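You operate a simulated robot arm through the tools that you are given. There is no shell and no other tool. Be economical: measure what you need, move in short steps, check, and stop when the job is done.

The job below is to be done with a simulated robot arm. You get a single attempt, and the scene is never put back.

TASK
Wipe the light table dry, light it and move the cracked frame to the Fault tray.
Fine: use the teal block and put it back; lay both frames on the table; the sound frame stays there; light off at the end. What is to be rubbed or washed off counts as gone when no trace of it is left.

It is judged by the outcome, as a careful person would: the job done as asked, and still so three seconds after it is handed in. It fails if anything else is knocked over, pushed out of place, dropped, spilled or broken.

THE ROBOT
A 6-joint arm with a two-finger gripper, on a carriage that runs on a rail from [0, -2309] to [0, 31] (x, y) and turns from -1.972 to 3.822 rad about z. Base frame: it is fixed where the carriage stands at the start and does not move with it; the origin is on the floor, on the carriage's upright axis, x ahead of it, y to its left, z up; the surface under the hand at the start is at about z = 864. Lengths are in mm, angles in rad, forces in N, time in s.
Its first joint turns from -2.897 to 2.897 rad. Places, roughly: Fault tray [800, -200, 900]; light button [500, -400, 900]; light table [600, -500, 900]; orange clamp [500, 300, 900]; press plate [700, -1200, 1000]; purple slider [500, -500, 900]; test button [500, 100, 900]; top of the light table [600, -500, 900]; vent button [600, 100, 900]. Payload 2.54 kg.
The TCP is the grasp point between the finger pads, 23 mm short of the fingertips. In the tool frame z runs along the fingers and y along their closing line. Largest opening 126 mm; the body of the gripper starts 82 mm behind the TCP.
Orientation is told as [roll, pitch, yaw] about the base's x, y, z axes, in that order, counted from this pose: with the fingers straight down and closing along the base's y, the tool's x points along the base's -x, its y along +y and its z along -z.

THE INTERFACE
- The arm moves only by the tool jog_arm. Its arguments are lists of equal length, an entry for each row: "travel": the shift along the tool's x, y, z in units of 300 mm (1.0 is 300 mm), a list of three; "turn": the turn, a rotation vector about the tool's x, y, z in units of 120 degrees (1.0 is 120 degrees), a list of three; "jaw": the opening in per cent of the stroke, from 0 (shut) to 100 (fully open). In form: {"travel": [[x, y, z], ...], "turn": [[wx, wy, wz], ...], "jaw": [jaw, ...]}. A call has 1 to 12 rows; each row is the pose to reach, as a shift and turn from the pose commanded when the call began, along the tool's axes at that moment. A call with a number of a shift or a turn outside -1 to 1 is refused whole. A row lasts 0.2 s, in which the tool goes at most 50 mm and 0.15 rad; a call with a longer step from one row to the next is refused whole, and so is a gripper value outside its range. Where a pose cannot be reached the arm comes as near as it can. A force on the tool above 40 N (or 10 N above the force at the start of the call, whichever is more), or a blocked arm, ends the call early, and 0.2 s more pass. Each finger halts on what it meets, pressing with about 21 N; the grip force reading is that of the motor and also rises with nothing between the fingers. The clock runs only during rows and for 0.2 s after the last one: add rows that repeat a pose to give the fingers time. The reply holds the time, the measured pose of the TCP, the force on the tool along the base axes, the opening and the grip force, in the units named above and with some noise, with the torque about the TCP (base axes, N m) and any sound that the robot's microphone picked up.
- Cameras (640 x 400 px; columns grow to the right, rows downward): "scene" is now at [59.5, 171.5, 1493.9]; the picture's right is [-0.34, -0.94, 0.00], its down [-0.59, 0.21, -0.78] and it looks along [0.73, -0.27, -0.62] (base axes); focal length 254 px, centre (320, 200). "wrist" rides on the gripper at [82, 14, -122] in the tool frame; the picture's right is [-0.17, 0.99, 0.00], its down [-0.79, -0.13, -0.60] and it looks along [-0.59, -0.10, 0.80] (tool axes); focal length 243 px, centre (320, 200).
- grab_frame(camera): a new picture of that camera. It takes no simulated time.
- move_column(by): slides the trunk up (or, below 0, down) by that many mm; the arm and the scene camera ride with it, the base frame stays. It gives what a move gives, with no picture.
- base_move(legs): drives the robot by 1 to 6 legs, each [ahead, left, turn to the left] in mm, mm and rad, along the robot's own axes; the way and the turn of a leg run together, so that a leg with both is an arc; at most 1500 mm and 3.142 rad a leg. The arm and the cameras ride along, it lands a little off, and it stops where it bumps. It keeps to its track: a leg is cut to what the track allows. It gives what a move gives.
- head_to(pan, tilt): turns the head with the scene camera to pan (to the left, within 2.094 rad either way) and tilt (down, from -0.506 to 1.204), counted from straight ahead of the robot. It gives what a move gives.
- point_at(camera, pixels): for up to 12 pixels [column, row] of the newest picture of that camera ("zoom" is the newest enlarged one), the place [x, y, z] in the base frame of the surface seen there, good to about 2 mm. It takes no simulated time.
- close_up(camera, box): a new picture of the part [left, top, right, bottom] of that camera's present view, enlarged. It takes no simulated time.
- job_done(): hands the job in; it is judged then, once.

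Work in short steps. Measure before you move; look again where a grasp or a placing could have gone wrong, and mend it. You have 80 turns and 52 pictures in all, those below and enlarged ones among them. Open the gripper and draw the arm clear of the work before you hand the job in, unless the task says otherwise; then end with one line.

The tools are called after ">>>" as a command line: name --argument value ..., lists and objects as JSON in quotes. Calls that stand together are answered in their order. jog_arm: Moves the arm, as the interface text tells. Its arguments: {"type":"object","properties":{"travel":{"type":"array","items":{"type":"array","items":{"type":"number"}}},"turn":{"type":"array","items":{"type":"array","items":{"type":"number"}}},"jaw":{"type":"array","items":{"type":"number"}}},"required":["travel","turn","jaw"]} The other tools are called the same way: move_column (by) slides the trunk up or down; base_move (legs) drives the base; head_to (pan, tilt) turns the head that bears the scene camera; grab_frame (camera) takes a picture; point_at (camera, pixels) gives the place of the surface under pixels of a picture; close_up (camera, box) takes an enlarged picture of a part of a camera's view; job_done () hands the job in.

At the start:

```text
clock: 0.0
position: [520.9, -442.0, 1244.1]
tcp_rot: [0.001, 0.0, 0.001]
wrist_force: [0.5, -0.3, 0.3]
moment: [0.0, 0.01, -0.03]
opening: 125.9
gripper_force: 0.1
trunk travel left (down, up): [-300.0, 190.0]
robot x, y, heading: [-1.5, -1.4, 0.001]
head pan, tilt: [-0.351, 0.674]
```

scene: 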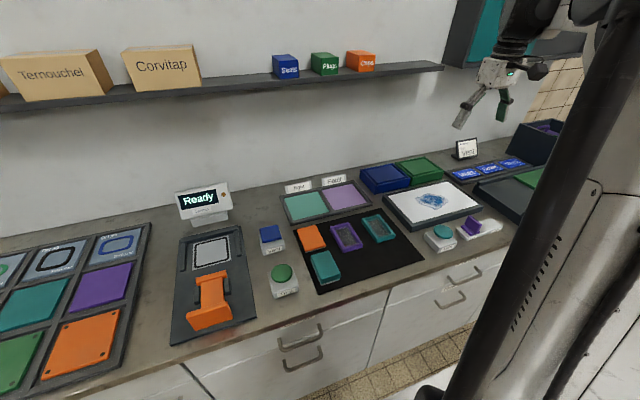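
wrist: 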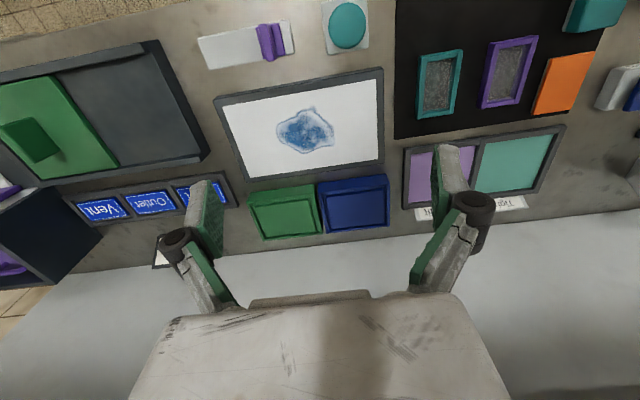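

The scene shows the light table with a wet patch near (430,200), frames near (345,237) and (378,228), and a teal block near (325,266). I take close-ups to identify things.

>>> close_up --camera "scene" --box '[260, 150, 420, 300]'

>>> close_up --camera "scene" --box '[380, 130, 560, 260]'

>>> point_at --camera "scene" --pixels '[[326, 260], [345, 237], [378, 228], [312, 237], [430, 200], [385, 175], [420, 170], [343, 195], [304, 206], [440, 231], [470, 226], [350, 270]]'

>>> point_at --camera "wrist" --pixels '[[219, 98], [382, 68], [383, 162], [235, 187], [305, 130], [440, 84], [508, 72], [350, 25], [270, 40], [600, 12], [285, 210], [352, 205]]'

```text
2.67 times, centred on (340, 225) of scene
```

zoom: 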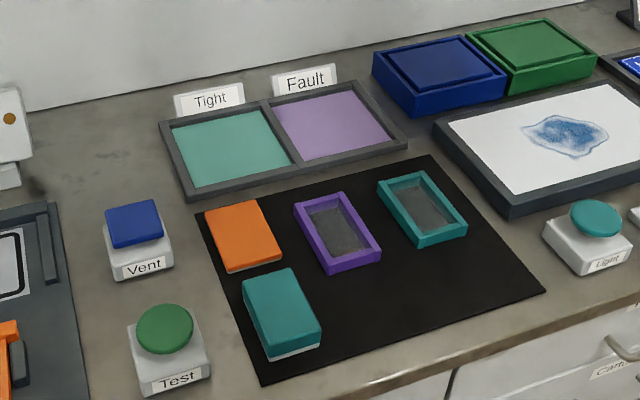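

```text
3.08 times, centred on (470, 195) of scene
```

zoom: 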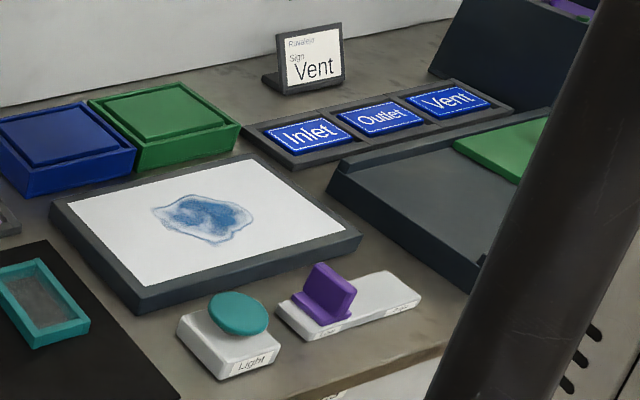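

```text
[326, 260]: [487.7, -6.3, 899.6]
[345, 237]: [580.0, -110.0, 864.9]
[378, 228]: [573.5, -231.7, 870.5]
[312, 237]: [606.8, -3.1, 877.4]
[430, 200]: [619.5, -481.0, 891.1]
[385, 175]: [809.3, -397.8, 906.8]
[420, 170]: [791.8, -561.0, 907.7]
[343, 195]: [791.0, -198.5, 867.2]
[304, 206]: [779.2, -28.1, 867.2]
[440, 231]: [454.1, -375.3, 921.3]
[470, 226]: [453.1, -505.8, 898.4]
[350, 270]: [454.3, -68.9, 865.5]
```

```text
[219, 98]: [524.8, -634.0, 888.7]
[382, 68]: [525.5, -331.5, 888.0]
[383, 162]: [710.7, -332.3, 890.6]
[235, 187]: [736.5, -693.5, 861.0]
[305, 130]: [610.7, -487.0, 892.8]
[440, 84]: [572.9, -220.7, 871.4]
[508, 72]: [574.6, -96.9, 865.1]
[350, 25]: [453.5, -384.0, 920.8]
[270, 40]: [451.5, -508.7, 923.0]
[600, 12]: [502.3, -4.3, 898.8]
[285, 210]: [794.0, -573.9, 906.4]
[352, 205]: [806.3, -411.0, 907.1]
```

I look closer at the teal block and the two frames, to get their corners, and at the labels on the slider.

>>> close_up --camera "scene" --box '[300, 205, 400, 290]'

>>> close_up --camera "scene" --box '[420, 205, 510, 260]'

```text
4.71 times, centred on (350, 248) of scene
```

zoom: 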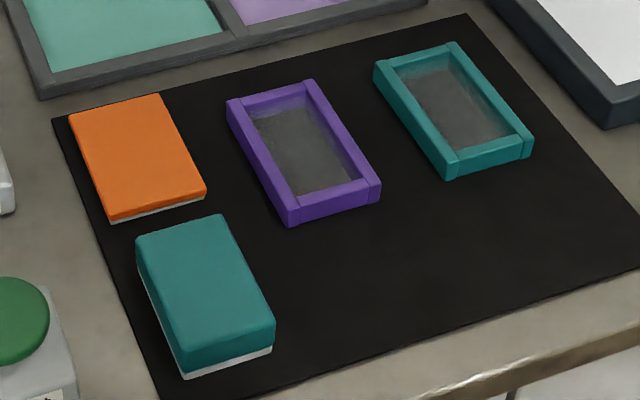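

```text
7.11 times, centred on (465, 232) of scene
```

zoom: 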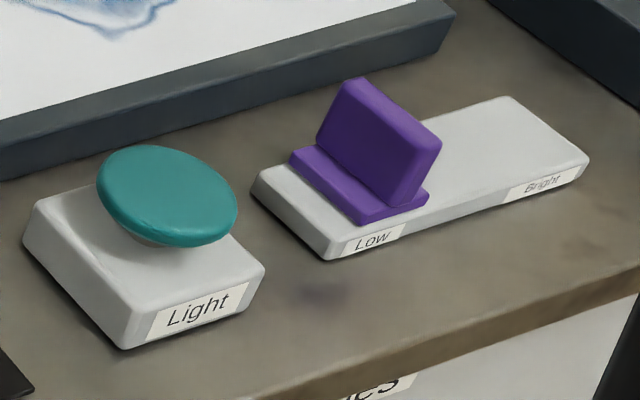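

The slider stands at "Low" and the block has a white wiping pad underneath. I move the arm to look at the block and frames from above.

>>> jog_arm --travel '[[0.05, 0.125, 0.05], [0.1, 0.25, 0.1], [0.15, 0.375, 0.15], [0.2, 0.5, 0.2], [0.25, 0.625, 0.25], [0.3, 0.75, 0.3], [0.35, 0.875, 0.35], [0.4, 1.0, 0.4]]' --turn '[[0, 0, 0], [0, 0, 0], [0, 0, 0], [0, 0, 0], [0, 0, 0], [0, 0, 0], [0, 0, 0], [0, 0, 0]]' --jaw '[100, 100, 100, 100, 100, 100, 100, 100]'

>>> grab_frame --camera "wrist"

```text
clock: 1.8
position: [400.5, -142.3, 1124.2]
tcp_rot: [-0.001, -0.001, -0.001]
wrist_force: [0.1, -0.1, -0.4]
moment: [0.01, 0.0, -0.02]
opening: 126.1
gripper_force: 0.1
trunk travel left (down, up): [-300.0, 190.0]
robot x, y, heading: [1.6, 1.0, 0.006]
head pan, tilt: [-0.351, 0.674]
```

```text
45 pictures are left
```

wrist: 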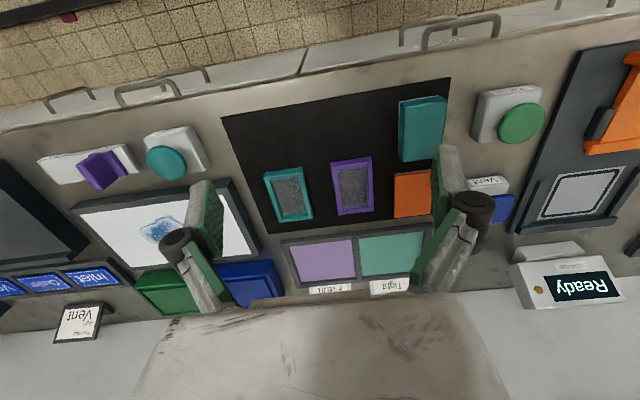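

The block top spans about (400,98) to (446,160) in the wrist view, the frames (264-312,168-222) and (331-374,157-215). I measure them in a close-up.

>>> close_up --camera "wrist" --box '[250, 80, 460, 230]'

```text
2.67 times, centred on (355, 155) of wrist
```

zoom: 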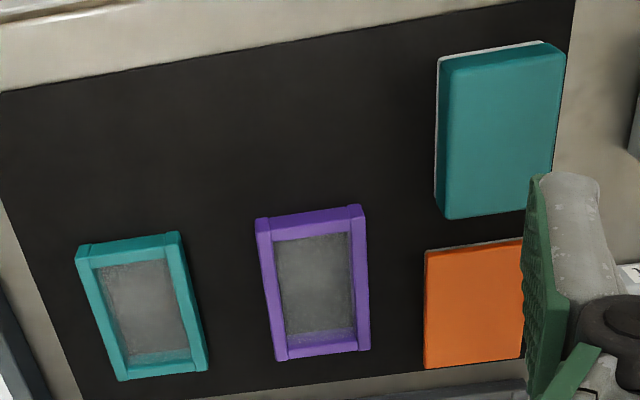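

>>> point_at --camera "zoom" --pixels '[[451, 75], [562, 58], [448, 214], [548, 170], [84, 257], [176, 240], [123, 374], [201, 362], [263, 227], [359, 214], [280, 356], [365, 346]]'

>>> point_at --camera "wrist" --pixels '[[290, 195], [352, 188], [386, 190], [420, 120], [455, 115]]'

```text
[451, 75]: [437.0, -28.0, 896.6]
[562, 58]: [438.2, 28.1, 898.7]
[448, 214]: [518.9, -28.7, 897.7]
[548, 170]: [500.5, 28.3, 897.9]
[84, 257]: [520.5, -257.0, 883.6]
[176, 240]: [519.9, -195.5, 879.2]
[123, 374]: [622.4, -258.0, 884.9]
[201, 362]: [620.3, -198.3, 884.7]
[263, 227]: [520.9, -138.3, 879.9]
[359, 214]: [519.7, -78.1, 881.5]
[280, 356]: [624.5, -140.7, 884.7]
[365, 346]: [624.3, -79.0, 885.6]
```

```text
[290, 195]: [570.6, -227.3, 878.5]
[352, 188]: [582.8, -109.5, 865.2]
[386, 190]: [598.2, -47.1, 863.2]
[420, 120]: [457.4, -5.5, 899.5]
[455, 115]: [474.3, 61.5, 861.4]
```

The block centre is about (478, 0), its top at z 898, 58 wide along y. I move to hover above it with the jaw at 70%.

>>> jog_arm --travel '[[-0.043, 0.08, 0.08], [-0.086, 0.16, 0.16], [-0.129, 0.24, 0.24], [-0.172, 0.32, 0.32], [-0.215, 0.4, 0.4], [-0.258, 0.474, 0.5], [-0.258, 0.474, 0.547]]' --turn '[[0, 0, 0], [0, 0, 0], [0, 0, 0], [0, 0, 0], [0, 0, 0], [0, 0, 0], [0, 0, 0]]' --jaw '[70, 70, 70, 70, 70, 70, 70]'

>>> grab_frame --camera "wrist"

```text
clock: 3.4
position: [479.7, -0.5, 960.0]
tcp_rot: [0.002, -0.001, 0.0]
wrist_force: [0.5, 1.4, 0.9]
moment: [0.0, 0.01, -0.01]
opening: 87.9
gripper_force: 0.0
trunk travel left (down, up): [-300.0, 190.0]
robot x, y, heading: [1.2, -0.4, 0.004]
head pan, tilt: [-0.351, 0.674]
```

```text
43 pictures are left
```

wrist: 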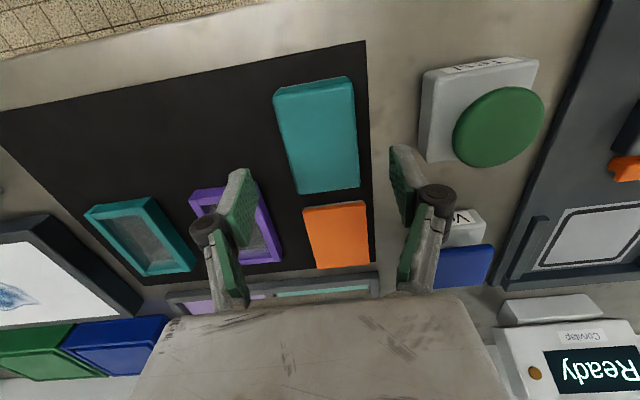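

The block sits between the fingers with the test button clear to the right. I descend 67 mm and close.

>>> jog_arm --travel '[[0, 0, 0.12], [0, 0, 0.223], [0, 0, 0.223], [0, 0, 0.223], [0, 0, 0.223], [0, 0, 0.223]]' --turn '[[0, 0, 0], [0, 0, 0], [0, 0, 0], [0, 0, 0], [0, 0, 0], [0, 0, 0]]' --jaw '[70, 70, 70, 35, 35, 35]'

>>> point_at --camera "scene" --pixels '[[388, 193], [415, 228], [478, 212], [440, 181], [415, 195], [447, 195], [418, 208], [440, 207]]'

```text
clock: 4.8
position: [479.4, 0.2, 892.5]
tcp_rot: [0.0, -0.002, 0.0]
wrist_force: [-0.7, 0.0, -0.4]
moment: [-0.01, 0.05, -0.01]
opening: 59.3
gripper_force: 20.7
trunk travel left (down, up): [-300.0, 190.0]
robot x, y, heading: [-0.2, -2.7, 0.001]
head pan, tilt: [-0.351, 0.674]
```

```text
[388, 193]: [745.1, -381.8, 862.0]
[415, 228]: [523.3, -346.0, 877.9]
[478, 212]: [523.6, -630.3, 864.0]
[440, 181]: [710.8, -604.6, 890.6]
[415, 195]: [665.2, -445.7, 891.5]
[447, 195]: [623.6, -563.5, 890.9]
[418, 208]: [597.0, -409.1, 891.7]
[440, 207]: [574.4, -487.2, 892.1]
```

Grip holds (opening 59.3). I lift by 97 mm and carry the block toward the light table.

>>> jog_arm --travel '[[0, 0, -0.16], [0, 0, -0.325], [-0.05, -0.125, -0.325], [-0.1, -0.25, -0.325], [-0.15, -0.375, -0.325], [-0.2, -0.5, -0.325], [-0.25, -0.625, -0.325], [-0.3, -0.75, -0.325], [-0.352, -0.875, -0.325], [-0.352, -1.0, -0.325]]' --turn '[[0, 0, 0], [0, 0, 0], [0, 0, 0], [0, 0, 0], [0, 0, 0], [0, 0, 0], [0, 0, 0], [0, 0, 0], [0, 0, 0], [0, 0, 0]]' --jaw '[35, 35, 35, 35, 35, 35, 35, 35, 35, 35]'

>>> grab_frame --camera "wrist"

```text
clock: 7.0
position: [584.8, -301.4, 991.0]
tcp_rot: [-0.002, 0.0, 0.001]
wrist_force: [-1.2, -1.1, 0.0]
moment: [-0.05, 0.0, 0.0]
opening: 44.0
gripper_force: 0.1
trunk travel left (down, up): [-300.0, 190.0]
robot x, y, heading: [-2.3, 1.8, -0.001]
head pan, tilt: [-0.351, 0.674]
```

```text
42 pictures are left
```

wrist: 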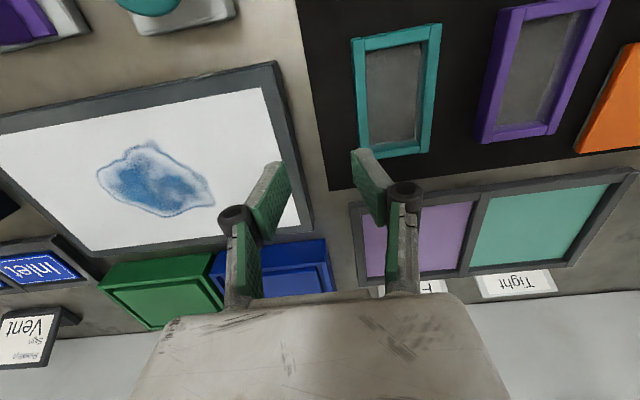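

The opening is 44 with no grip force: the block slipped out. I look at the scene to find it.

>>> grab_frame --camera "scene"

```text
41 pictures are left
```

scene: 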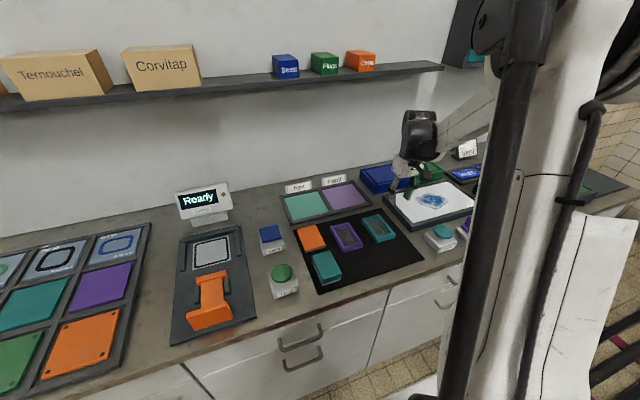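

The block is still at its place near (325,266). I go back above it and check its position.

>>> jog_arm --travel '[[0.05, 0.125, 0], [0.1, 0.25, 0], [0.15, 0.375, 0], [0.2, 0.5, 0], [0.25, 0.625, 0], [0.3, 0.75, 0], [0.352, 0.875, 0], [0.352, 1.0, 0]]' --turn '[[0, 0, 0], [0, 0, 0], [0, 0, 0], [0, 0, 0], [0, 0, 0], [0, 0, 0], [0, 0, 0], [0, 0, 0]]' --jaw '[70, 70, 70, 70, 70, 70, 70, 70]'

>>> close_up --camera "wrist" --box '[240, 60, 400, 220]'

```text
clock: 8.8
position: [477.4, 0.8, 991.5]
tcp_rot: [0.0, 0.001, -0.001]
wrist_force: [-0.7, 0.4, 0.4]
moment: [0.0, -0.01, 0.02]
opening: 88.2
gripper_force: 0.0
trunk travel left (down, up): [-300.0, 190.0]
robot x, y, heading: [2.4, -3.2, 0.001]
head pan, tilt: [-0.351, 0.674]
```

```text
2.50 times, centred on (320, 140) of wrist
```

zoom: 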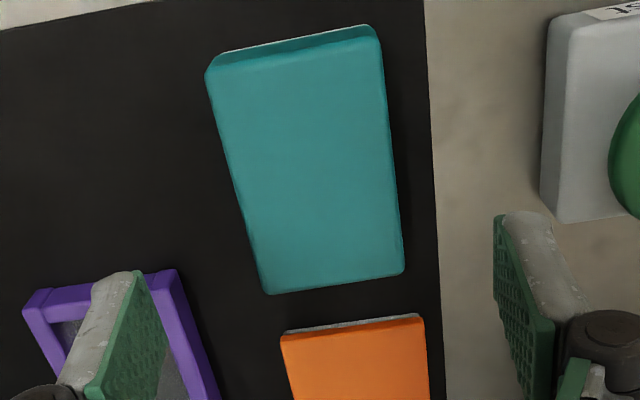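

>>> point_at --camera "zoom" --pixels '[[214, 75], [376, 42], [266, 288], [400, 270], [305, 160], [288, 340]]'

```text
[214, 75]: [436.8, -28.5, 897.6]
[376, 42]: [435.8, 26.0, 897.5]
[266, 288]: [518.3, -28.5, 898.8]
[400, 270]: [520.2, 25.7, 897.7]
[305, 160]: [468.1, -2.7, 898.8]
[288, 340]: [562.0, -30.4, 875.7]
```

The block has not moved. I grip lower (TCP z about 888), command the jaw fully shut, and lift slowly by 30 mm.

>>> jog_arm --travel '[[0, 0, 0.15], [0, 0, 0.28], [0, 0, 0.345], [0, 0, 0.345], [0, 0, 0.345], [0, 0, 0.345], [0, 0, 0.345], [0, 0, 0.325], [0, 0, 0.305], [0, 0, 0.275], [0, 0, 0.245]]' --turn '[[0, 0, 0], [0, 0, 0], [0, 0, 0], [0, 0, 0], [0, 0, 0], [0, 0, 0], [0, 0, 0], [0, 0, 0], [0, 0, 0], [0, 0, 0], [0, 0, 0]]' --jaw '[70, 70, 70, 0, 0, 0, 0, 0, 0, 0, 0]'

```text
clock: 11.2
position: [478.2, 0.2, 917.6]
tcp_rot: [0.0, 0.001, 0.0]
wrist_force: [-0.3, 0.0, -0.9]
moment: [0.01, 0.0, 0.0]
opening: 58.5
gripper_force: 21.0
trunk travel left (down, up): [-300.0, 190.0]
robot x, y, heading: [-0.3, -0.5, -0.003]
head pan, tilt: [-0.351, 0.674]
```

It holds at 58.5. I lift further and carry gently toward the table, in smaller steps.

>>> jog_arm --travel '[[0, 0, -0.05], [0, 0, -0.1], [0, -0.03, -0.15], [0, -0.1, -0.2], [0, -0.18, -0.22], [0, -0.26, -0.22], [0, -0.34, -0.22], [0, -0.42, -0.22], [0, -0.5, -0.22], [0, -0.58, -0.22], [0, -0.64, -0.22], [0, -0.66, -0.22]]' --turn '[[0, 0, 0], [0, 0, 0], [0, 0, 0], [0, 0, 0], [0, 0, 0], [0, 0, 0], [0, 0, 0], [0, 0, 0], [0, 0, 0], [0, 0, 0], [0, 0, 0], [0, 0, 0]]' --jaw '[0, 0, 0, 0, 0, 0, 0, 0, 0, 0, 0, 0]'

```text
clock: 13.8
position: [478.9, -197.4, 984.3]
tcp_rot: [0.001, 0.0, -0.002]
wrist_force: [-0.2, 1.0, -1.9]
moment: [0.04, -0.02, 0.02]
opening: 58.4
gripper_force: 20.6
trunk travel left (down, up): [-300.0, 190.0]
robot x, y, heading: [-0.9, 1.4, -0.0]
head pan, tilt: [-0.351, 0.674]
```

Still held. I continue to above (585, -410) and lower to about z 930.

>>> jog_arm --travel '[[-0.03, -0.05, 0], [-0.07, -0.13, 0], [-0.11, -0.21, 0], [-0.15, -0.29, 0], [-0.19, -0.37, 0], [-0.23, -0.45, 0], [-0.27, -0.53, 0], [-0.31, -0.61, 0], [-0.34, -0.68, 0.03], [-0.353, -0.71, 0.1], [-0.353, -0.71, 0.17], [-0.353, -0.71, 0.18]]' --turn '[[0, 0, 0], [0, 0, 0], [0, 0, 0], [0, 0, 0], [0, 0, 0], [0, 0, 0], [0, 0, 0], [0, 0, 0], [0, 0, 0], [0, 0, 0], [0, 0, 0], [0, 0, 0]]' --jaw '[0, 0, 0, 0, 0, 0, 0, 0, 0, 0, 0, 0]'

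>>> grab_frame --camera "wrist"

```text
clock: 16.4
position: [585.1, -410.6, 929.0]
tcp_rot: [0.001, 0.0, 0.001]
wrist_force: [-0.3, -0.2, -0.2]
moment: [0.02, 0.06, 0.02]
opening: 58.2
gripper_force: 20.9
trunk travel left (down, up): [-300.0, 190.0]
robot x, y, heading: [-0.7, -2.9, -0.002]
head pan, tilt: [-0.351, 0.674]
```

```text
39 pictures are left
```

wrist: 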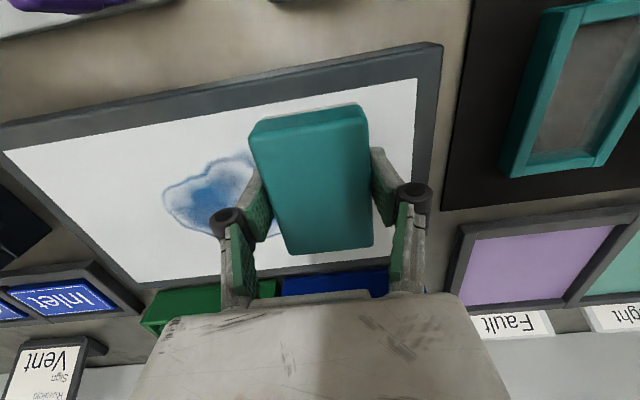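

The block hangs in the jaws over the white top, the wet patch left of it. I lower 13.5 mm in small steps and read the force.

>>> jog_arm --travel '[[0, 0, 0.015], [0, 0, 0.03], [0, 0, 0.038], [0, 0, 0.045], [0, 0, 0.045]]' --turn '[[0, 0, 0], [0, 0, 0], [0, 0, 0], [0, 0, 0], [0, 0, 0]]' --jaw '[0, 0, 0, 0, 0]'

```text
clock: 17.6
position: [584.7, -411.1, 916.0]
tcp_rot: [0.0, 0.0, 0.0]
wrist_force: [-0.7, -0.6, -1.8]
moment: [0.01, -0.04, -0.01]
opening: 58.3
gripper_force: 21.4
trunk travel left (down, up): [-300.0, 190.0]
robot x, y, heading: [-1.0, 1.5, 0.004]
head pan, tilt: [-0.351, 0.674]
```

No clear contact yet; I lower another 3 mm by 1 mm steps.

>>> jog_arm --travel '[[0, 0, 0.0033], [0, 0, 0.0066], [0, 0, 0.01], [0, 0, 0.01]]' --turn '[[0, 0, 0], [0, 0, 0], [0, 0, 0], [0, 0, 0]]' --jaw '[0, 0, 0, 0]'

```text
clock: 18.6
position: [584.8, -410.1, 913.8]
tcp_rot: [-0.001, 0.0, -0.002]
wrist_force: [1.0, -0.6, 5.5]
moment: [0.04, -0.06, 0.01]
opening: 58.3
gripper_force: 20.5
trunk travel left (down, up): [-300.0, 190.0]
robot x, y, heading: [-0.3, -2.4, -0.001]
head pan, tilt: [-0.351, 0.674]
```

Contact at about 5.5 N. I wipe: a stroke to y -580 at x 585, shift to x 645, and a stroke back.

>>> jog_arm --travel '[[0, -0.11, 0], [0, -0.22, 0], [0, -0.33, 0], [0, -0.44, 0], [0, -0.55, 0], [-0.1, -0.55, 0], [-0.2, -0.55, 0], [-0.2, -0.44, 0], [-0.2, -0.33, 0], [-0.2, -0.22, 0], [-0.2, -0.11, 0], [-0.2, 0, 0]]' --turn '[[0, 0, 0], [0, 0, 0], [0, 0, 0], [0, 0, 0], [0, 0, 0], [0, 0, 0], [0, 0, 0], [0, 0, 0], [0, 0, 0], [0, 0, 0], [0, 0, 0], [0, 0, 0]]' --jaw '[0, 0, 0, 0, 0, 0, 0, 0, 0, 0, 0, 0]'

>>> grab_frame --camera "wrist"

```text
clock: 21.2
position: [643.8, -408.4, 912.9]
tcp_rot: [-0.001, 0.0, 0.0]
wrist_force: [-1.4, 3.5, 5.4]
moment: [-0.18, -0.12, 0.02]
opening: 58.1
gripper_force: 21.1
trunk travel left (down, up): [-300.0, 190.0]
robot x, y, heading: [-0.4, 0.2, 0.002]
head pan, tilt: [-0.351, 0.674]
```

```text
38 pictures are left
```

wrist: 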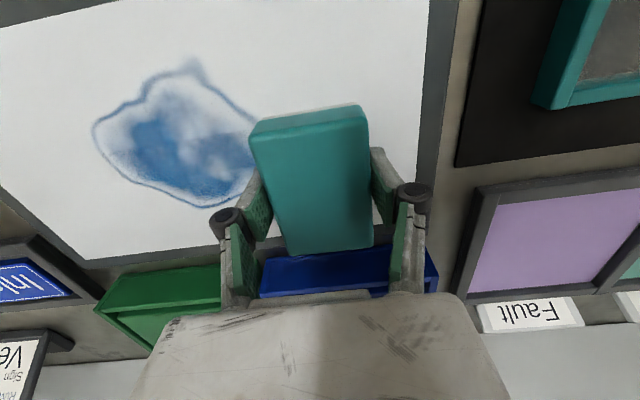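

The patch is still there, perhaps fainter in the middle. I measure its extent before pressing harder.

>>> point_at --camera "wrist" --pixels '[[93, 130], [190, 60], [200, 210], [145, 85], [130, 195], [240, 190]]'

>>> jog_arm --travel '[[0, 0, 0.005], [0, 0, 0.01], [0, 0, 0.01]]' --turn '[[0, 0, 0], [0, 0, 0], [0, 0, 0]]' --jaw '[0, 0, 0]'

```text
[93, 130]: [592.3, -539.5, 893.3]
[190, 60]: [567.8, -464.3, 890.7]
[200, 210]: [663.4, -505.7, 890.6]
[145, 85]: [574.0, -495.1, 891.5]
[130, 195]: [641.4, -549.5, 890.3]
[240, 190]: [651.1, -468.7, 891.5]
```

```text
clock: 21.9
position: [643.8, -409.2, 914.0]
tcp_rot: [0.0, -0.002, 0.001]
wrist_force: [-4.5, 2.8, 23.2]
moment: [0.13, 0.1, 0.0]
opening: 58.2
gripper_force: 21.5
trunk travel left (down, up): [-300.0, 190.0]
robot x, y, heading: [2.7, 0.9, 0.0]
head pan, tilt: [-0.351, 0.674]
stopped in row 3: the force on the tool passed its limit at 42 N (the readings are from after the stop); the commanded pose is now the measured one
```

Now about 23 N pressing. I wipe again at this pressure: stroke at x 645, then back at x 590.

>>> jog_arm --travel '[[0, -0.11, 0], [0, -0.22, 0], [0, -0.33, 0], [0, -0.44, 0], [0, -0.55, 0], [0.1, -0.55, 0], [0.18, -0.55, 0], [0.18, -0.44, 0], [0.18, -0.33, 0], [0.18, -0.22, 0], [0.18, -0.11, 0], [0.18, 0.05, 0]]' --turn '[[0, 0, 0], [0, 0, 0], [0, 0, 0], [0, 0, 0], [0, 0, 0], [0, 0, 0], [0, 0, 0], [0, 0, 0], [0, 0, 0], [0, 0, 0], [0, 0, 0], [0, 0, 0]]' --jaw '[0, 0, 0, 0, 0, 0, 0, 0, 0, 0, 0, 0]'

>>> grab_frame --camera "wrist"

```text
clock: 22.4
position: [645.0, -454.7, 912.2]
tcp_rot: [0.0, -0.001, 0.005]
wrist_force: [-4.0, -1.6, 22.1]
moment: [-0.02, 0.18, 0.05]
opening: 58.2
gripper_force: 21.7
trunk travel left (down, up): [-300.0, 190.0]
robot x, y, heading: [1.8, 0.8, 0.0]
head pan, tilt: [-0.351, 0.674]
stopped in row 2: the force on the tool passed its limit at 51 N (the readings are from after the stop); the commanded pose is now the measured one
```

```text
37 pictures are left
```

wrist: 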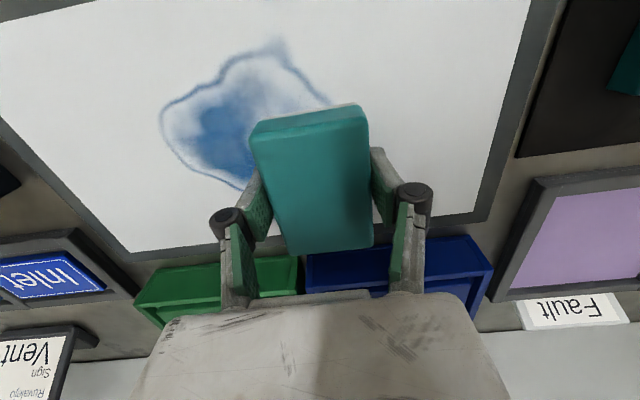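

Too much force for sliding. I back off 1.5 mm and stroke more gently.

>>> jog_arm --travel '[[0, 0, -0.003], [0, 0, -0.004], [0, -0.08, -0.004], [0, -0.16, -0.004], [0, -0.24, -0.004], [0, -0.32, -0.004], [0, -0.4, -0.004], [0, -0.3, -0.004], [0, -0.2, -0.004], [0, -0.1, -0.004], [0, 0, -0.004], [0, 0.1, -0.004]]' --turn '[[0, 0, 0], [0, 0, 0], [0, 0, 0], [0, 0, 0], [0, 0, 0], [0, 0, 0], [0, 0, 0], [0, 0, 0], [0, 0, 0], [0, 0, 0], [0, 0, 0], [0, 0, 0]]' --jaw '[0, 0, 0, 0, 0, 0, 0, 0, 0, 0, 0, 0]'

>>> grab_frame --camera "wrist"

```text
clock: 25.0
position: [644.8, -424.1, 914.2]
tcp_rot: [0.001, -0.002, 0.004]
wrist_force: [0.4, -7.5, 25.3]
moment: [-0.8, 0.26, -0.02]
opening: 58.6
gripper_force: 21.8
trunk travel left (down, up): [-300.0, 190.0]
robot x, y, heading: [-1.6, 1.6, -0.001]
head pan, tilt: [-0.351, 0.674]
```

```text
36 pictures are left
```

wrist: 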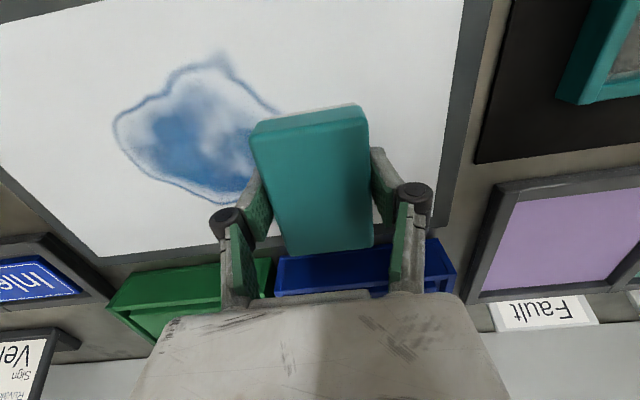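

The pad slides now at about 25 N, but I can't tell whether the patch has faded. I take a close-up of the patch, then do several passes and compare.

>>> close_up --camera "wrist" --box '[90, 40, 300, 220]'

>>> jog_arm --travel '[[0, -0.1, 0], [0, -0.2, 0], [0, -0.3, 0], [0, -0.4, 0], [0, -0.5, 0], [0.06, -0.5, 0], [0.06, -0.4, 0], [0.06, -0.3, 0], [0.06, -0.2, 0], [0.06, -0.1, 0], [0.06, 0, 0], [0, 0, 0]]' --turn '[[0, 0, 0], [0, 0, 0], [0, 0, 0], [0, 0, 0], [0, 0, 0], [0, 0, 0], [0, 0, 0], [0, 0, 0], [0, 0, 0], [0, 0, 0], [0, 0, 0], [0, 0, 0]]' --jaw '[0, 0, 0, 0, 0, 0, 0, 0, 0, 0, 0, 0]'

>>> close_up --camera "wrist" --box '[90, 40, 300, 220]'

```text
2.22 times, centred on (195, 130) of wrist
```

zoom: 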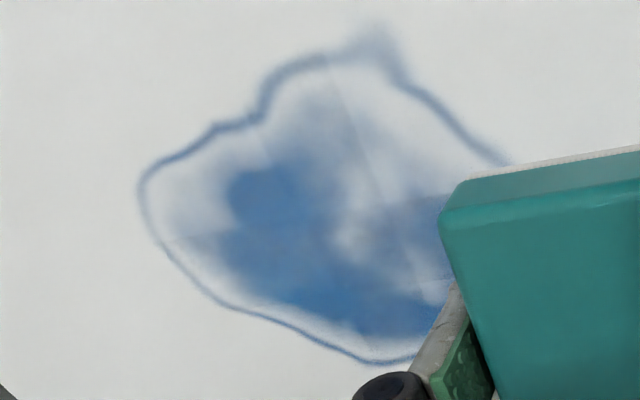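

```text
clock: 27.4
position: [628.0, -434.3, 912.6]
tcp_rot: [0.002, -0.003, 0.005]
wrist_force: [-0.1, 6.8, 8.8]
moment: [-0.01, -0.02, 0.0]
opening: 58.3
gripper_force: 20.7
trunk travel left (down, up): [-300.0, 190.0]
robot x, y, heading: [-4.4, -0.5, -0.002]
head pan, tilt: [-0.351, 0.674]
stopped in row 11: the force on the tool passed its limit at 44 N (the readings are from after the stop); the commanded pose is now the measured one
```

```text
2.22 times, centred on (195, 130) of wrist
```

zoom: 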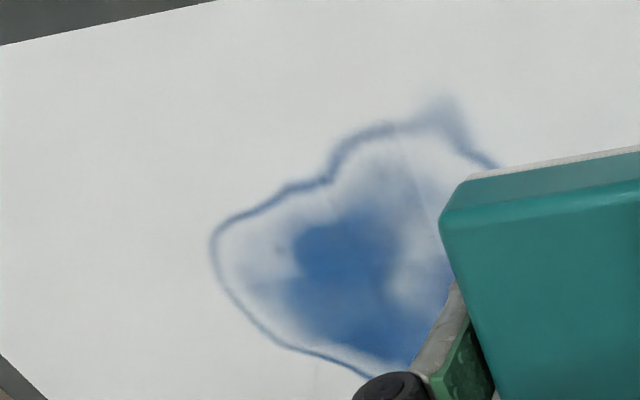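

The stiff contact came from the fingertips (TCP − 23 ≈ 890), so the pad itself barely pressed. I set the block down here, open, raise about 7 mm and regrip higher.

>>> jog_arm --travel '[[0, 0, 0], [0, 0, 0], [0, 0, -0.012], [0, 0, -0.022], [0, 0, -0.022], [0, 0, -0.022], [0, 0, -0.022], [0, 0, -0.022]]' --turn '[[0, 0, 0], [0, 0, 0], [0, 0, 0], [0, 0, 0], [0, 0, 0], [0, 0, 0], [0, 0, 0], [0, 0, 0]]' --jaw '[56, 56, 56, 56, 56, 0, 0, 0]'

>>> grab_frame --camera "wrist"

```text
clock: 29.2
position: [627.7, -436.2, 919.5]
tcp_rot: [0.0, -0.002, 0.005]
wrist_force: [0.9, 0.1, -0.2]
moment: [0.05, -0.02, -0.02]
opening: 59.2
gripper_force: 20.8
trunk travel left (down, up): [-300.0, 190.0]
robot x, y, heading: [-2.1, -0.8, 0.002]
head pan, tilt: [-0.351, 0.674]
```

```text
33 pictures are left
```

wrist: 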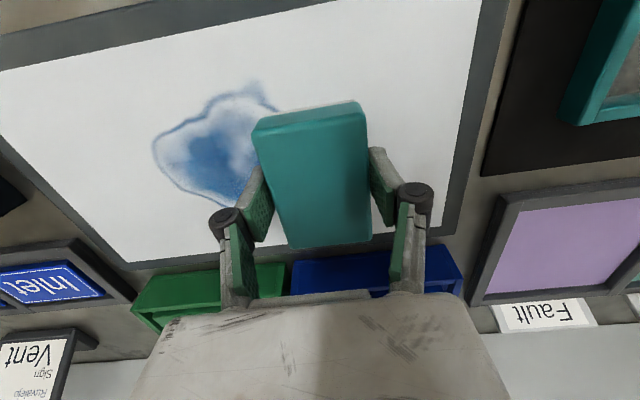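

Regripped at z 919.5 (opening 59.2). I press 2 mm and stroke along y.

>>> jog_arm --travel '[[0, 0, 0.004], [0, 0, 0.007], [0, -0.08, 0.007], [0, -0.16, 0.007], [0, -0.24, 0.007], [0, -0.32, 0.007], [0, -0.4, 0.007], [0, -0.48, 0.007], [0, -0.36, 0.007], [0, -0.24, 0.007], [0, -0.12, 0.007], [0, 0.04, 0.007]]' --turn '[[0, 0, 0], [0, 0, 0], [0, 0, 0], [0, 0, 0], [0, 0, 0], [0, 0, 0], [0, 0, 0], [0, 0, 0], [0, 0, 0], [0, 0, 0], [0, 0, 0], [0, 0, 0]]' --jaw '[0, 0, 0, 0, 0, 0, 0, 0, 0, 0, 0, 0]'

>>> grab_frame --camera "wrist"

```text
clock: 31.8
position: [627.6, -424.4, 916.6]
tcp_rot: [-0.001, -0.001, 0.004]
wrist_force: [0.1, 0.0, -1.4]
moment: [0.01, 0.0, 0.01]
opening: 58.5
gripper_force: 21.1
trunk travel left (down, up): [-300.0, 190.0]
robot x, y, heading: [0.0, 0.1, 0.004]
head pan, tilt: [-0.351, 0.674]
```

```text
32 pictures are left
```

wrist: 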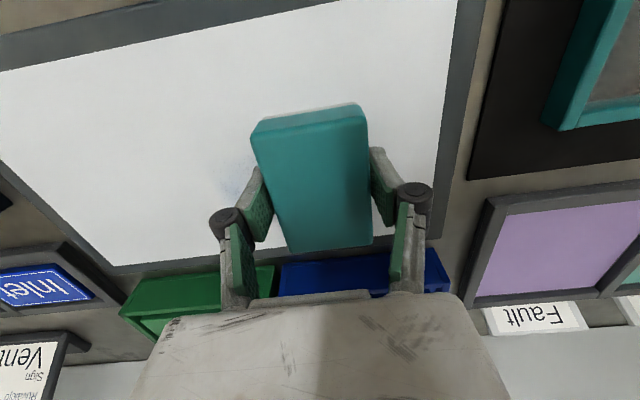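

That wiped nearly all; only a faint trace shows at (235,185). I go over the area again at x 655 and x 600.

>>> jog_arm --travel '[[-0.09, 0, 0.002], [-0.09, -0.12, 0.002], [-0.09, -0.24, 0.002], [-0.09, -0.36, 0.002], [-0.09, -0.5, 0.002], [0.0, -0.5, 0.002], [0.09, -0.5, 0.002], [0.09, -0.36, 0.002], [0.09, -0.22, 0.002], [0.09, -0.08, 0.002], [0.09, 0.06, 0.002], [0, 0.06, 0.002]]' --turn '[[0, 0, 0], [0, 0, 0], [0, 0, 0], [0, 0, 0], [0, 0, 0], [0, 0, 0], [0, 0, 0], [0, 0, 0], [0, 0, 0], [0, 0, 0], [0, 0, 0], [0, 0, 0]]' --jaw '[0, 0, 0, 0, 0, 0, 0, 0, 0, 0, 0, 0]'

>>> jog_arm --travel '[[-0.04, 0, 0], [-0.04, -0.12, 0], [-0.04, -0.24, 0], [-0.04, -0.36, 0], [-0.04, -0.5, 0], [0.0, -0.5, -0.03], [0.0, -0.5, -0.08], [0, -0.36, -0.12], [0, -0.22, -0.15], [0, -0.08, -0.15], [0, 0.06, -0.15], [0, 0.16, -0.15]]' --turn '[[0, 0, 0], [0, 0, 0], [0, 0, 0], [0, 0, 0], [0, 0, 0], [0, 0, 0], [0, 0, 0], [0, 0, 0], [0, 0, 0], [0, 0, 0], [0, 0, 0], [0, 0, 0]]' --jaw '[0, 0, 0, 0, 0, 0, 0, 0, 0, 0, 0, 0]'

>>> grab_frame --camera "wrist"

>>> close_up --camera "scene" --box '[360, 160, 490, 240]'

```text
clock: 34.4
position: [626.9, -404.4, 916.9]
tcp_rot: [-0.001, -0.002, 0.002]
wrist_force: [-0.3, 0.2, -1.5]
moment: [-0.08, -0.06, -0.01]
opening: 58.8
gripper_force: 20.8
trunk travel left (down, up): [-300.0, 190.0]
robot x, y, heading: [1.2, -0.1, -0.003]
head pan, tilt: [-0.351, 0.674]
```

```text
clock: 37.0
position: [627.7, -356.7, 961.2]
tcp_rot: [0.0, -0.003, 0.004]
wrist_force: [-0.8, 0.3, -2.1]
moment: [0.0, 0.0, -0.01]
opening: 58.5
gripper_force: 20.7
trunk travel left (down, up): [-300.0, 190.0]
robot x, y, heading: [-0.7, 0.2, 0.004]
head pan, tilt: [-0.351, 0.674]
```

```text
31 pictures are left
```

wrist: 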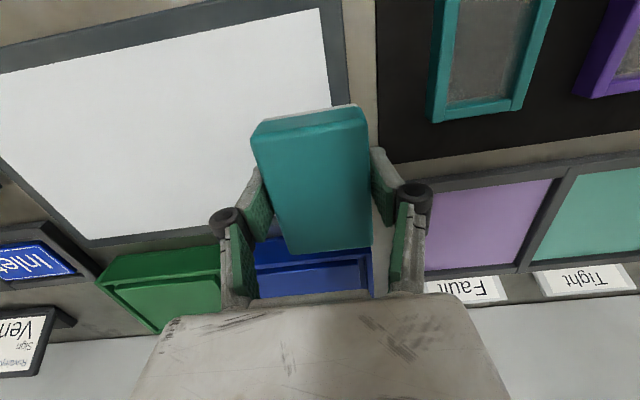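

```text
4.92 times, centred on (425, 200) of scene
```

zoom: 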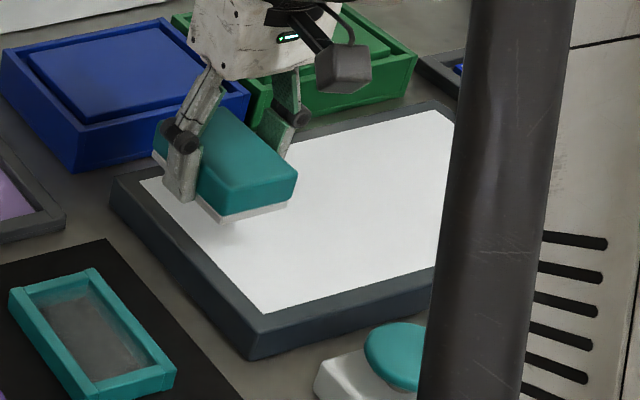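

The table top is clean. I measure where the block sits relative to the TCP, to put it back exactly.

>>> point_at --camera "wrist" --pixels '[[260, 135], [362, 118], [290, 248], [366, 240], [320, 180], [325, 120]]'

>>> jog_arm --travel '[[0, 0, -0.05], [0, 0, -0.09], [0.05, 0.1, -0.09], [0.1, 0.2, -0.09], [0.15, 0.3, -0.09], [0.2, 0.4, -0.09], [0.25, 0.5, -0.09], [0.3, 0.6, -0.09], [0.35, 0.7, -0.09], [0.4, 0.8, -0.09], [0.45, 0.9, -0.09], [0.497, 1.0, -0.09]]' --turn '[[0, 0, 0], [0, 0, 0], [0, 0, 0], [0, 0, 0], [0, 0, 0], [0, 0, 0], [0, 0, 0], [0, 0, 0], [0, 0, 0], [0, 0, 0], [0, 0, 0], [0, 0, 0]]' --jaw '[0, 0, 0, 0, 0, 0, 0, 0, 0, 0, 0, 0]'

```text
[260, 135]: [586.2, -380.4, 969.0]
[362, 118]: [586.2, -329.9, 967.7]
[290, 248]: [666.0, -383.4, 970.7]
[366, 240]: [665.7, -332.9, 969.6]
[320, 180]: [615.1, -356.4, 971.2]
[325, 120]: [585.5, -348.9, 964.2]
```

```text
clock: 39.6
position: [477.7, -55.6, 987.7]
tcp_rot: [-0.001, -0.003, 0.003]
wrist_force: [0.4, -0.5, -1.3]
moment: [0.0, 0.01, -0.01]
opening: 58.5
gripper_force: 20.9
trunk travel left (down, up): [-300.0, 190.0]
robot x, y, heading: [2.9, 2.4, 0.002]
head pan, tilt: [-0.351, 0.674]
```

The block centre is about 1.5 mm behind the TCP in x, its bottom about 26.5 below. I move above its old place and lower it softly.

>>> jog_arm --travel '[[-0.005, 0.09, 0], [-0.005, 0.185, 0], [-0.005, 0.185, 0.1], [-0.005, 0.185, 0.2], [-0.005, 0.185, 0.28], [-0.005, 0.185, 0.305], [-0.005, 0.185, 0.315], [-0.005, 0.185, 0.32], [-0.005, 0.185, 0.325], [-0.005, 0.185, 0.325]]' --turn '[[0, 0, 0], [0, 0, 0], [0, 0, -0.0015], [0, 0, -0.0015], [0, 0, -0.0015], [0, 0, -0.0015], [0, 0, -0.0015], [0, 0, -0.0015], [0, 0, -0.0015], [0, 0, -0.0015]]' --jaw '[0, 0, 0, 0, 0, 0, 0, 0, 0, 0]'

```text
clock: 41.8
position: [478.8, -2.7, 889.9]
tcp_rot: [0.0, -0.002, 0.007]
wrist_force: [-0.4, 0.6, -0.8]
moment: [0.01, 0.0, 0.04]
opening: 58.5
gripper_force: 21.2
trunk travel left (down, up): [-300.0, 190.0]
robot x, y, heading: [-2.6, 2.0, -0.004]
head pan, tilt: [-0.351, 0.674]
```

No contact force yet; I lower 2 mm more in small steps while shifting 2 mm left.

>>> jog_arm --travel '[[0, 0.007, 0], [0, 0.007, 0.0025], [0, 0.007, 0.005], [0, 0.007, 0.007], [0, 0.007, 0.007]]' --turn '[[0, 0, 0.002], [0, 0, 0.002], [0, 0, 0.002], [0, 0, 0.002], [0, 0, 0.002]]' --jaw '[0, 0, 0, 0, 0]'

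```text
clock: 43.0
position: [479.6, 0.1, 889.4]
tcp_rot: [-0.001, -0.001, 0.001]
wrist_force: [2.2, 0.4, 8.0]
moment: [-0.02, -0.16, 0.03]
opening: 58.4
gripper_force: 20.6
trunk travel left (down, up): [-300.0, 190.0]
robot x, y, heading: [-0.8, -0.5, 0.001]
head pan, tilt: [-0.351, 0.674]
```

Contact at 8 N; the block is down. I release and rise.

>>> jog_arm --travel '[[0, 0, 0], [0, 0, 0], [0, 0, 0], [0, 0, -0.1], [0, 0, -0.22], [0, 0, -0.35]]' --turn '[[0, 0, 0], [0, 0, 0], [0, 0, 0], [0, 0, 0], [0, 0, 0], [0, 0, 0]]' --jaw '[60, 70, 70, 70, 70, 70]'

>>> grab_frame --camera "wrist"

```text
clock: 44.4
position: [478.0, -0.4, 994.5]
tcp_rot: [0.001, 0.001, 0.002]
wrist_force: [0.8, -0.2, -0.8]
moment: [0.0, 0.05, -0.02]
opening: 88.4
gripper_force: 0.0
trunk travel left (down, up): [-300.0, 190.0]
robot x, y, heading: [-2.6, -2.8, 0.005]
head pan, tilt: [-0.351, 0.674]
```

```text
29 pictures are left
```

wrist: 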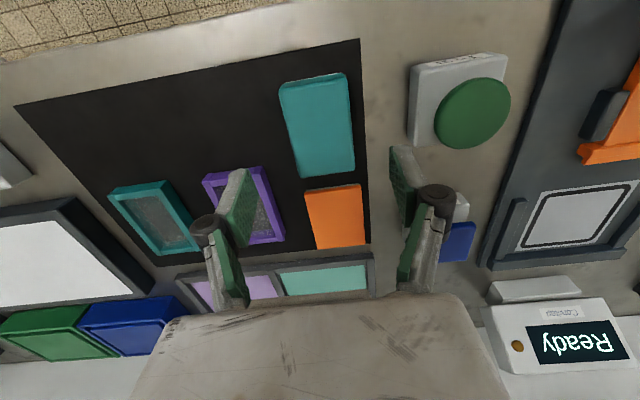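

The block is back in place. Next the purple frame: I move above (572, -109) and then check before lowering.

>>> jog_arm --travel '[[-0.08, -0.09, 0], [-0.16, -0.18, 0], [-0.24, -0.27, 0.03], [-0.312, -0.362, 0.07], [-0.312, -0.362, 0.115], [-0.312, -0.362, 0.115]]' --turn '[[0, 0, 0], [0, 0, 0], [0, 0, 0], [0, 0, 0], [0, 0, 0], [0, 0, 0]]' --jaw '[70, 70, 70, 70, 70, 70]'

>>> grab_frame --camera "wrist"

```text
clock: 45.8
position: [573.0, -108.0, 959.0]
tcp_rot: [0.0, -0.002, 0.002]
wrist_force: [-0.2, 1.3, 0.2]
moment: [0.01, 0.02, 0.02]
opening: 88.2
gripper_force: 0.1
trunk travel left (down, up): [-300.0, 190.0]
robot x, y, heading: [-1.6, -1.6, 0.002]
head pan, tilt: [-0.351, 0.674]
```

```text
28 pictures are left
```

wrist: 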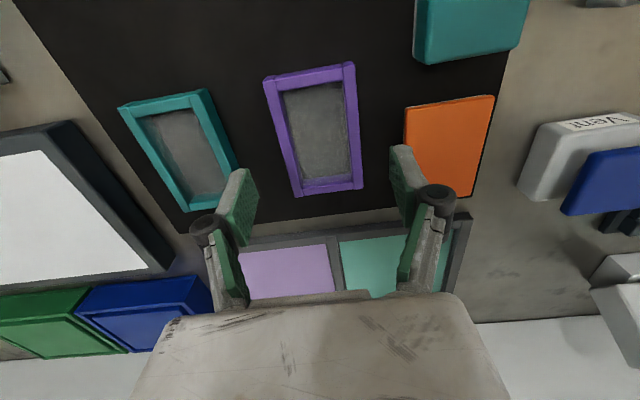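

The frame lies centred between the fingers. I descend to z 889, close and lift slowly.

>>> jog_arm --travel '[[0, 0, 0.1], [0, 0, 0.19], [0, 0, 0.233], [0, 0, 0.233], [0, 0, 0.233], [0, 0, 0.233], [0, 0, 0.233], [0, 0, 0.22], [0, 0, 0.2], [0, 0, 0.16], [0, 0, 0.12]]' --turn '[[0, 0, 0], [0, 0, 0], [0, 0, 0], [0, 0, 0], [0, 0, 0], [0, 0, 0], [0, 0, 0], [0, 0, 0], [0, 0, 0], [0, 0, 0], [0, 0, 0]]' --jaw '[70, 70, 70, 0, 0, 0, 0, 0, 0, 0, 0]'

>>> grab_frame --camera "wrist"

```text
clock: 48.2
position: [571.8, -109.0, 923.5]
tcp_rot: [0.0, -0.001, 0.001]
wrist_force: [-0.9, -0.2, -0.7]
moment: [-0.02, 0.04, 0.03]
opening: 68.6
gripper_force: 21.2
trunk travel left (down, up): [-300.0, 190.0]
robot x, y, heading: [0.9, 0.1, 0.002]
head pan, tilt: [-0.351, 0.674]
```

```text
27 pictures are left
```

wrist: 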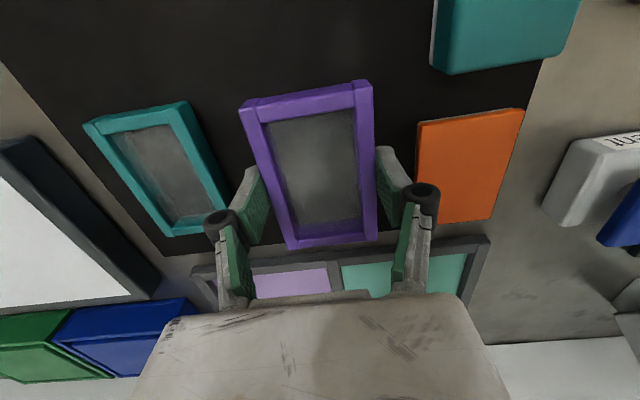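

Held at 68.6. I carry it toward the far half of the light table, in two calls.

>>> jog_arm --travel '[[0, 0, -0.05], [0, -0.03, -0.1], [-0.02, -0.11, -0.14], [-0.04, -0.2, -0.14], [-0.06, -0.29, -0.14], [-0.08, -0.38, -0.14], [-0.1, -0.47, -0.14], [-0.12, -0.56, -0.14], [-0.14, -0.65, -0.14], [-0.153, -0.74, -0.14], [-0.153, -0.83, -0.14], [-0.153, -0.92, -0.14]]' --turn '[[0, 0, 0], [0, 0, 0], [0, 0, 0], [0, 0, 0], [0, 0, 0], [0, 0, 0], [0, 0, 0], [0, 0, 0], [0, 0, 0], [0, 0, 0], [0, 0, 0], [0, 0, 0]]' --jaw '[0, 0, 0, 0, 0, 0, 0, 0, 0, 0, 0, 0]'

>>> jog_arm --travel '[[0, -0.08, 0], [0, -0.17, 0], [0, -0.26, 0], [0, -0.35, 0], [0, -0.44, 0], [0, -0.5, 0], [0, -0.5, 0.05], [0, -0.5, 0.1], [0, -0.5, 0.13], [0, -0.5, 0.142], [0, -0.5, 0.148], [0, -0.5, 0.148]]' --turn '[[0, 0, 0], [0, 0, 0], [0, 0, 0], [0, 0, 0], [0, 0, 0], [0, 0, 0], [0, 0, 0], [0, 0, 0], [0, 0, 0], [0, 0, 0], [0, 0, 0], [0, 0, 0]]' --jaw '[0, 0, 0, 0, 0, 0, 0, 0, 0, 0, 0, 0]'

>>> grab_frame --camera "wrist"

```text
clock: 50.8
position: [618.4, -385.6, 965.6]
tcp_rot: [0.0, -0.002, 0.002]
wrist_force: [0.3, -0.1, 0.0]
moment: [-0.01, 0.0, 0.0]
opening: 68.5
gripper_force: 21.1
trunk travel left (down, up): [-300.0, 190.0]
robot x, y, heading: [1.7, -0.8, 0.003]
head pan, tilt: [-0.351, 0.674]
```

```text
clock: 53.4
position: [620.1, -534.6, 921.0]
tcp_rot: [0.0, -0.002, 0.002]
wrist_force: [1.4, 0.5, -0.6]
moment: [-0.02, 0.03, 0.02]
opening: 68.7
gripper_force: 21.0
trunk travel left (down, up): [-300.0, 190.0]
robot x, y, heading: [2.0, -0.1, 0.002]
head pan, tilt: [-0.351, 0.674]
```

```text
26 pictures are left
```

wrist: 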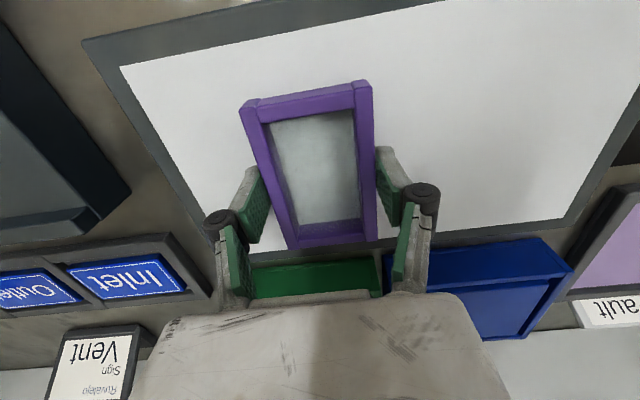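

The frame hangs over the left half of the white surface, which is clean. I lower by small steps until contact.

>>> jog_arm --travel '[[0, 0, 0.007], [0, 0, 0.012], [0, 0, 0.015], [0, 0, 0.018], [0, 0, 0.018]]' --turn '[[0, 0, 0], [0, 0, 0], [0, 0, 0], [0, 0, 0], [0, 0, 0]]' --jaw '[0, 0, 0, 0, 0]'

```text
clock: 54.6
position: [619.1, -534.2, 915.2]
tcp_rot: [-0.001, -0.002, 0.002]
wrist_force: [3.4, -1.5, 8.0]
moment: [-0.04, 0.11, 0.02]
opening: 68.6
gripper_force: 20.9
trunk travel left (down, up): [-300.0, 190.0]
robot x, y, heading: [-0.9, -1.1, 0.004]
head pan, tilt: [-0.351, 0.674]
```

Contact. I release, rise and head back toward the teal frame.

>>> jog_arm --travel '[[0, 0, 0], [0, 0, 0], [0, 0, -0.08], [0, 0, -0.2], [0.02, 0.1, -0.2], [0.05, 0.25, -0.2], [0.08, 0.4, -0.2], [0.11, 0.55, -0.2], [0.14, 0.7, -0.2], [0.16, 0.85, -0.2], [0.16, 1.0, -0.2]]' --turn '[[0, 0, 0], [0, 0, 0], [0, 0, 0], [0, 0, 0], [0, 0, 0], [0, 0, 0], [0, 0, 0], [0, 0, 0], [0, 0, 0], [0, 0, 0], [0, 0, 0]]' --jaw '[70, 70, 70, 70, 70, 70, 70, 70, 70, 70, 70]'

>>> grab_frame --camera "wrist"

```text
clock: 57.0
position: [568.8, -234.1, 976.8]
tcp_rot: [0.0, -0.001, 0.002]
wrist_force: [-0.4, -0.8, 0.2]
moment: [-0.02, -0.04, 0.04]
opening: 88.1
gripper_force: 0.1
trunk travel left (down, up): [-300.0, 190.0]
robot x, y, heading: [1.5, 0.3, 0.005]
head pan, tilt: [-0.351, 0.674]
```

```text
25 pictures are left
```

wrist: 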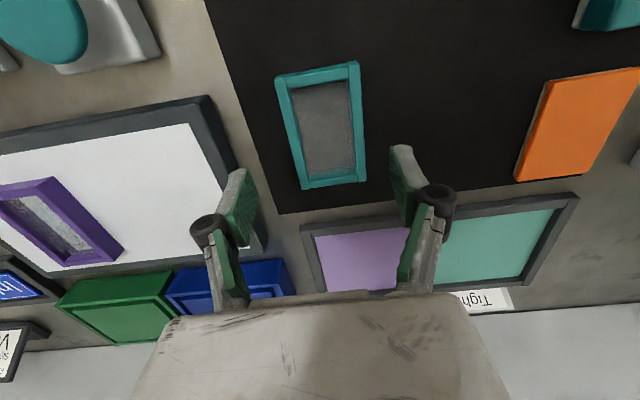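

I centre on the teal frame at (572, -227), descend, close and lift slowly.

>>> jog_arm --travel '[[-0.01, 0.023, 0.05], [-0.01, 0.023, 0.17], [-0.01, 0.023, 0.26], [-0.01, 0.023, 0.293], [-0.01, 0.023, 0.293], [-0.01, 0.023, 0.293], [-0.01, 0.023, 0.293], [-0.01, 0.023, 0.293], [-0.01, 0.023, 0.275], [-0.01, 0.023, 0.24], [-0.01, 0.023, 0.18], [-0.01, 0.023, 0.12]]' --turn '[[0, 0, 0], [0, 0, 0], [0, 0, 0], [0, 0, 0], [0, 0, 0], [0, 0, 0], [0, 0, 0], [0, 0, 0], [0, 0, 0], [0, 0, 0], [0, 0, 0], [0, 0, 0]]' --jaw '[70, 70, 70, 70, 0, 0, 0, 0, 0, 0, 0, 0]'

```text
clock: 59.6
position: [573.7, -227.6, 940.1]
tcp_rot: [0.001, -0.002, 0.002]
wrist_force: [-0.3, -0.8, -1.1]
moment: [0.0, 0.01, 0.0]
opening: 68.6
gripper_force: 21.0
trunk travel left (down, up): [-300.0, 190.0]
robot x, y, heading: [1.7, -0.4, 0.0]
head pan, tilt: [-0.351, 0.674]
```

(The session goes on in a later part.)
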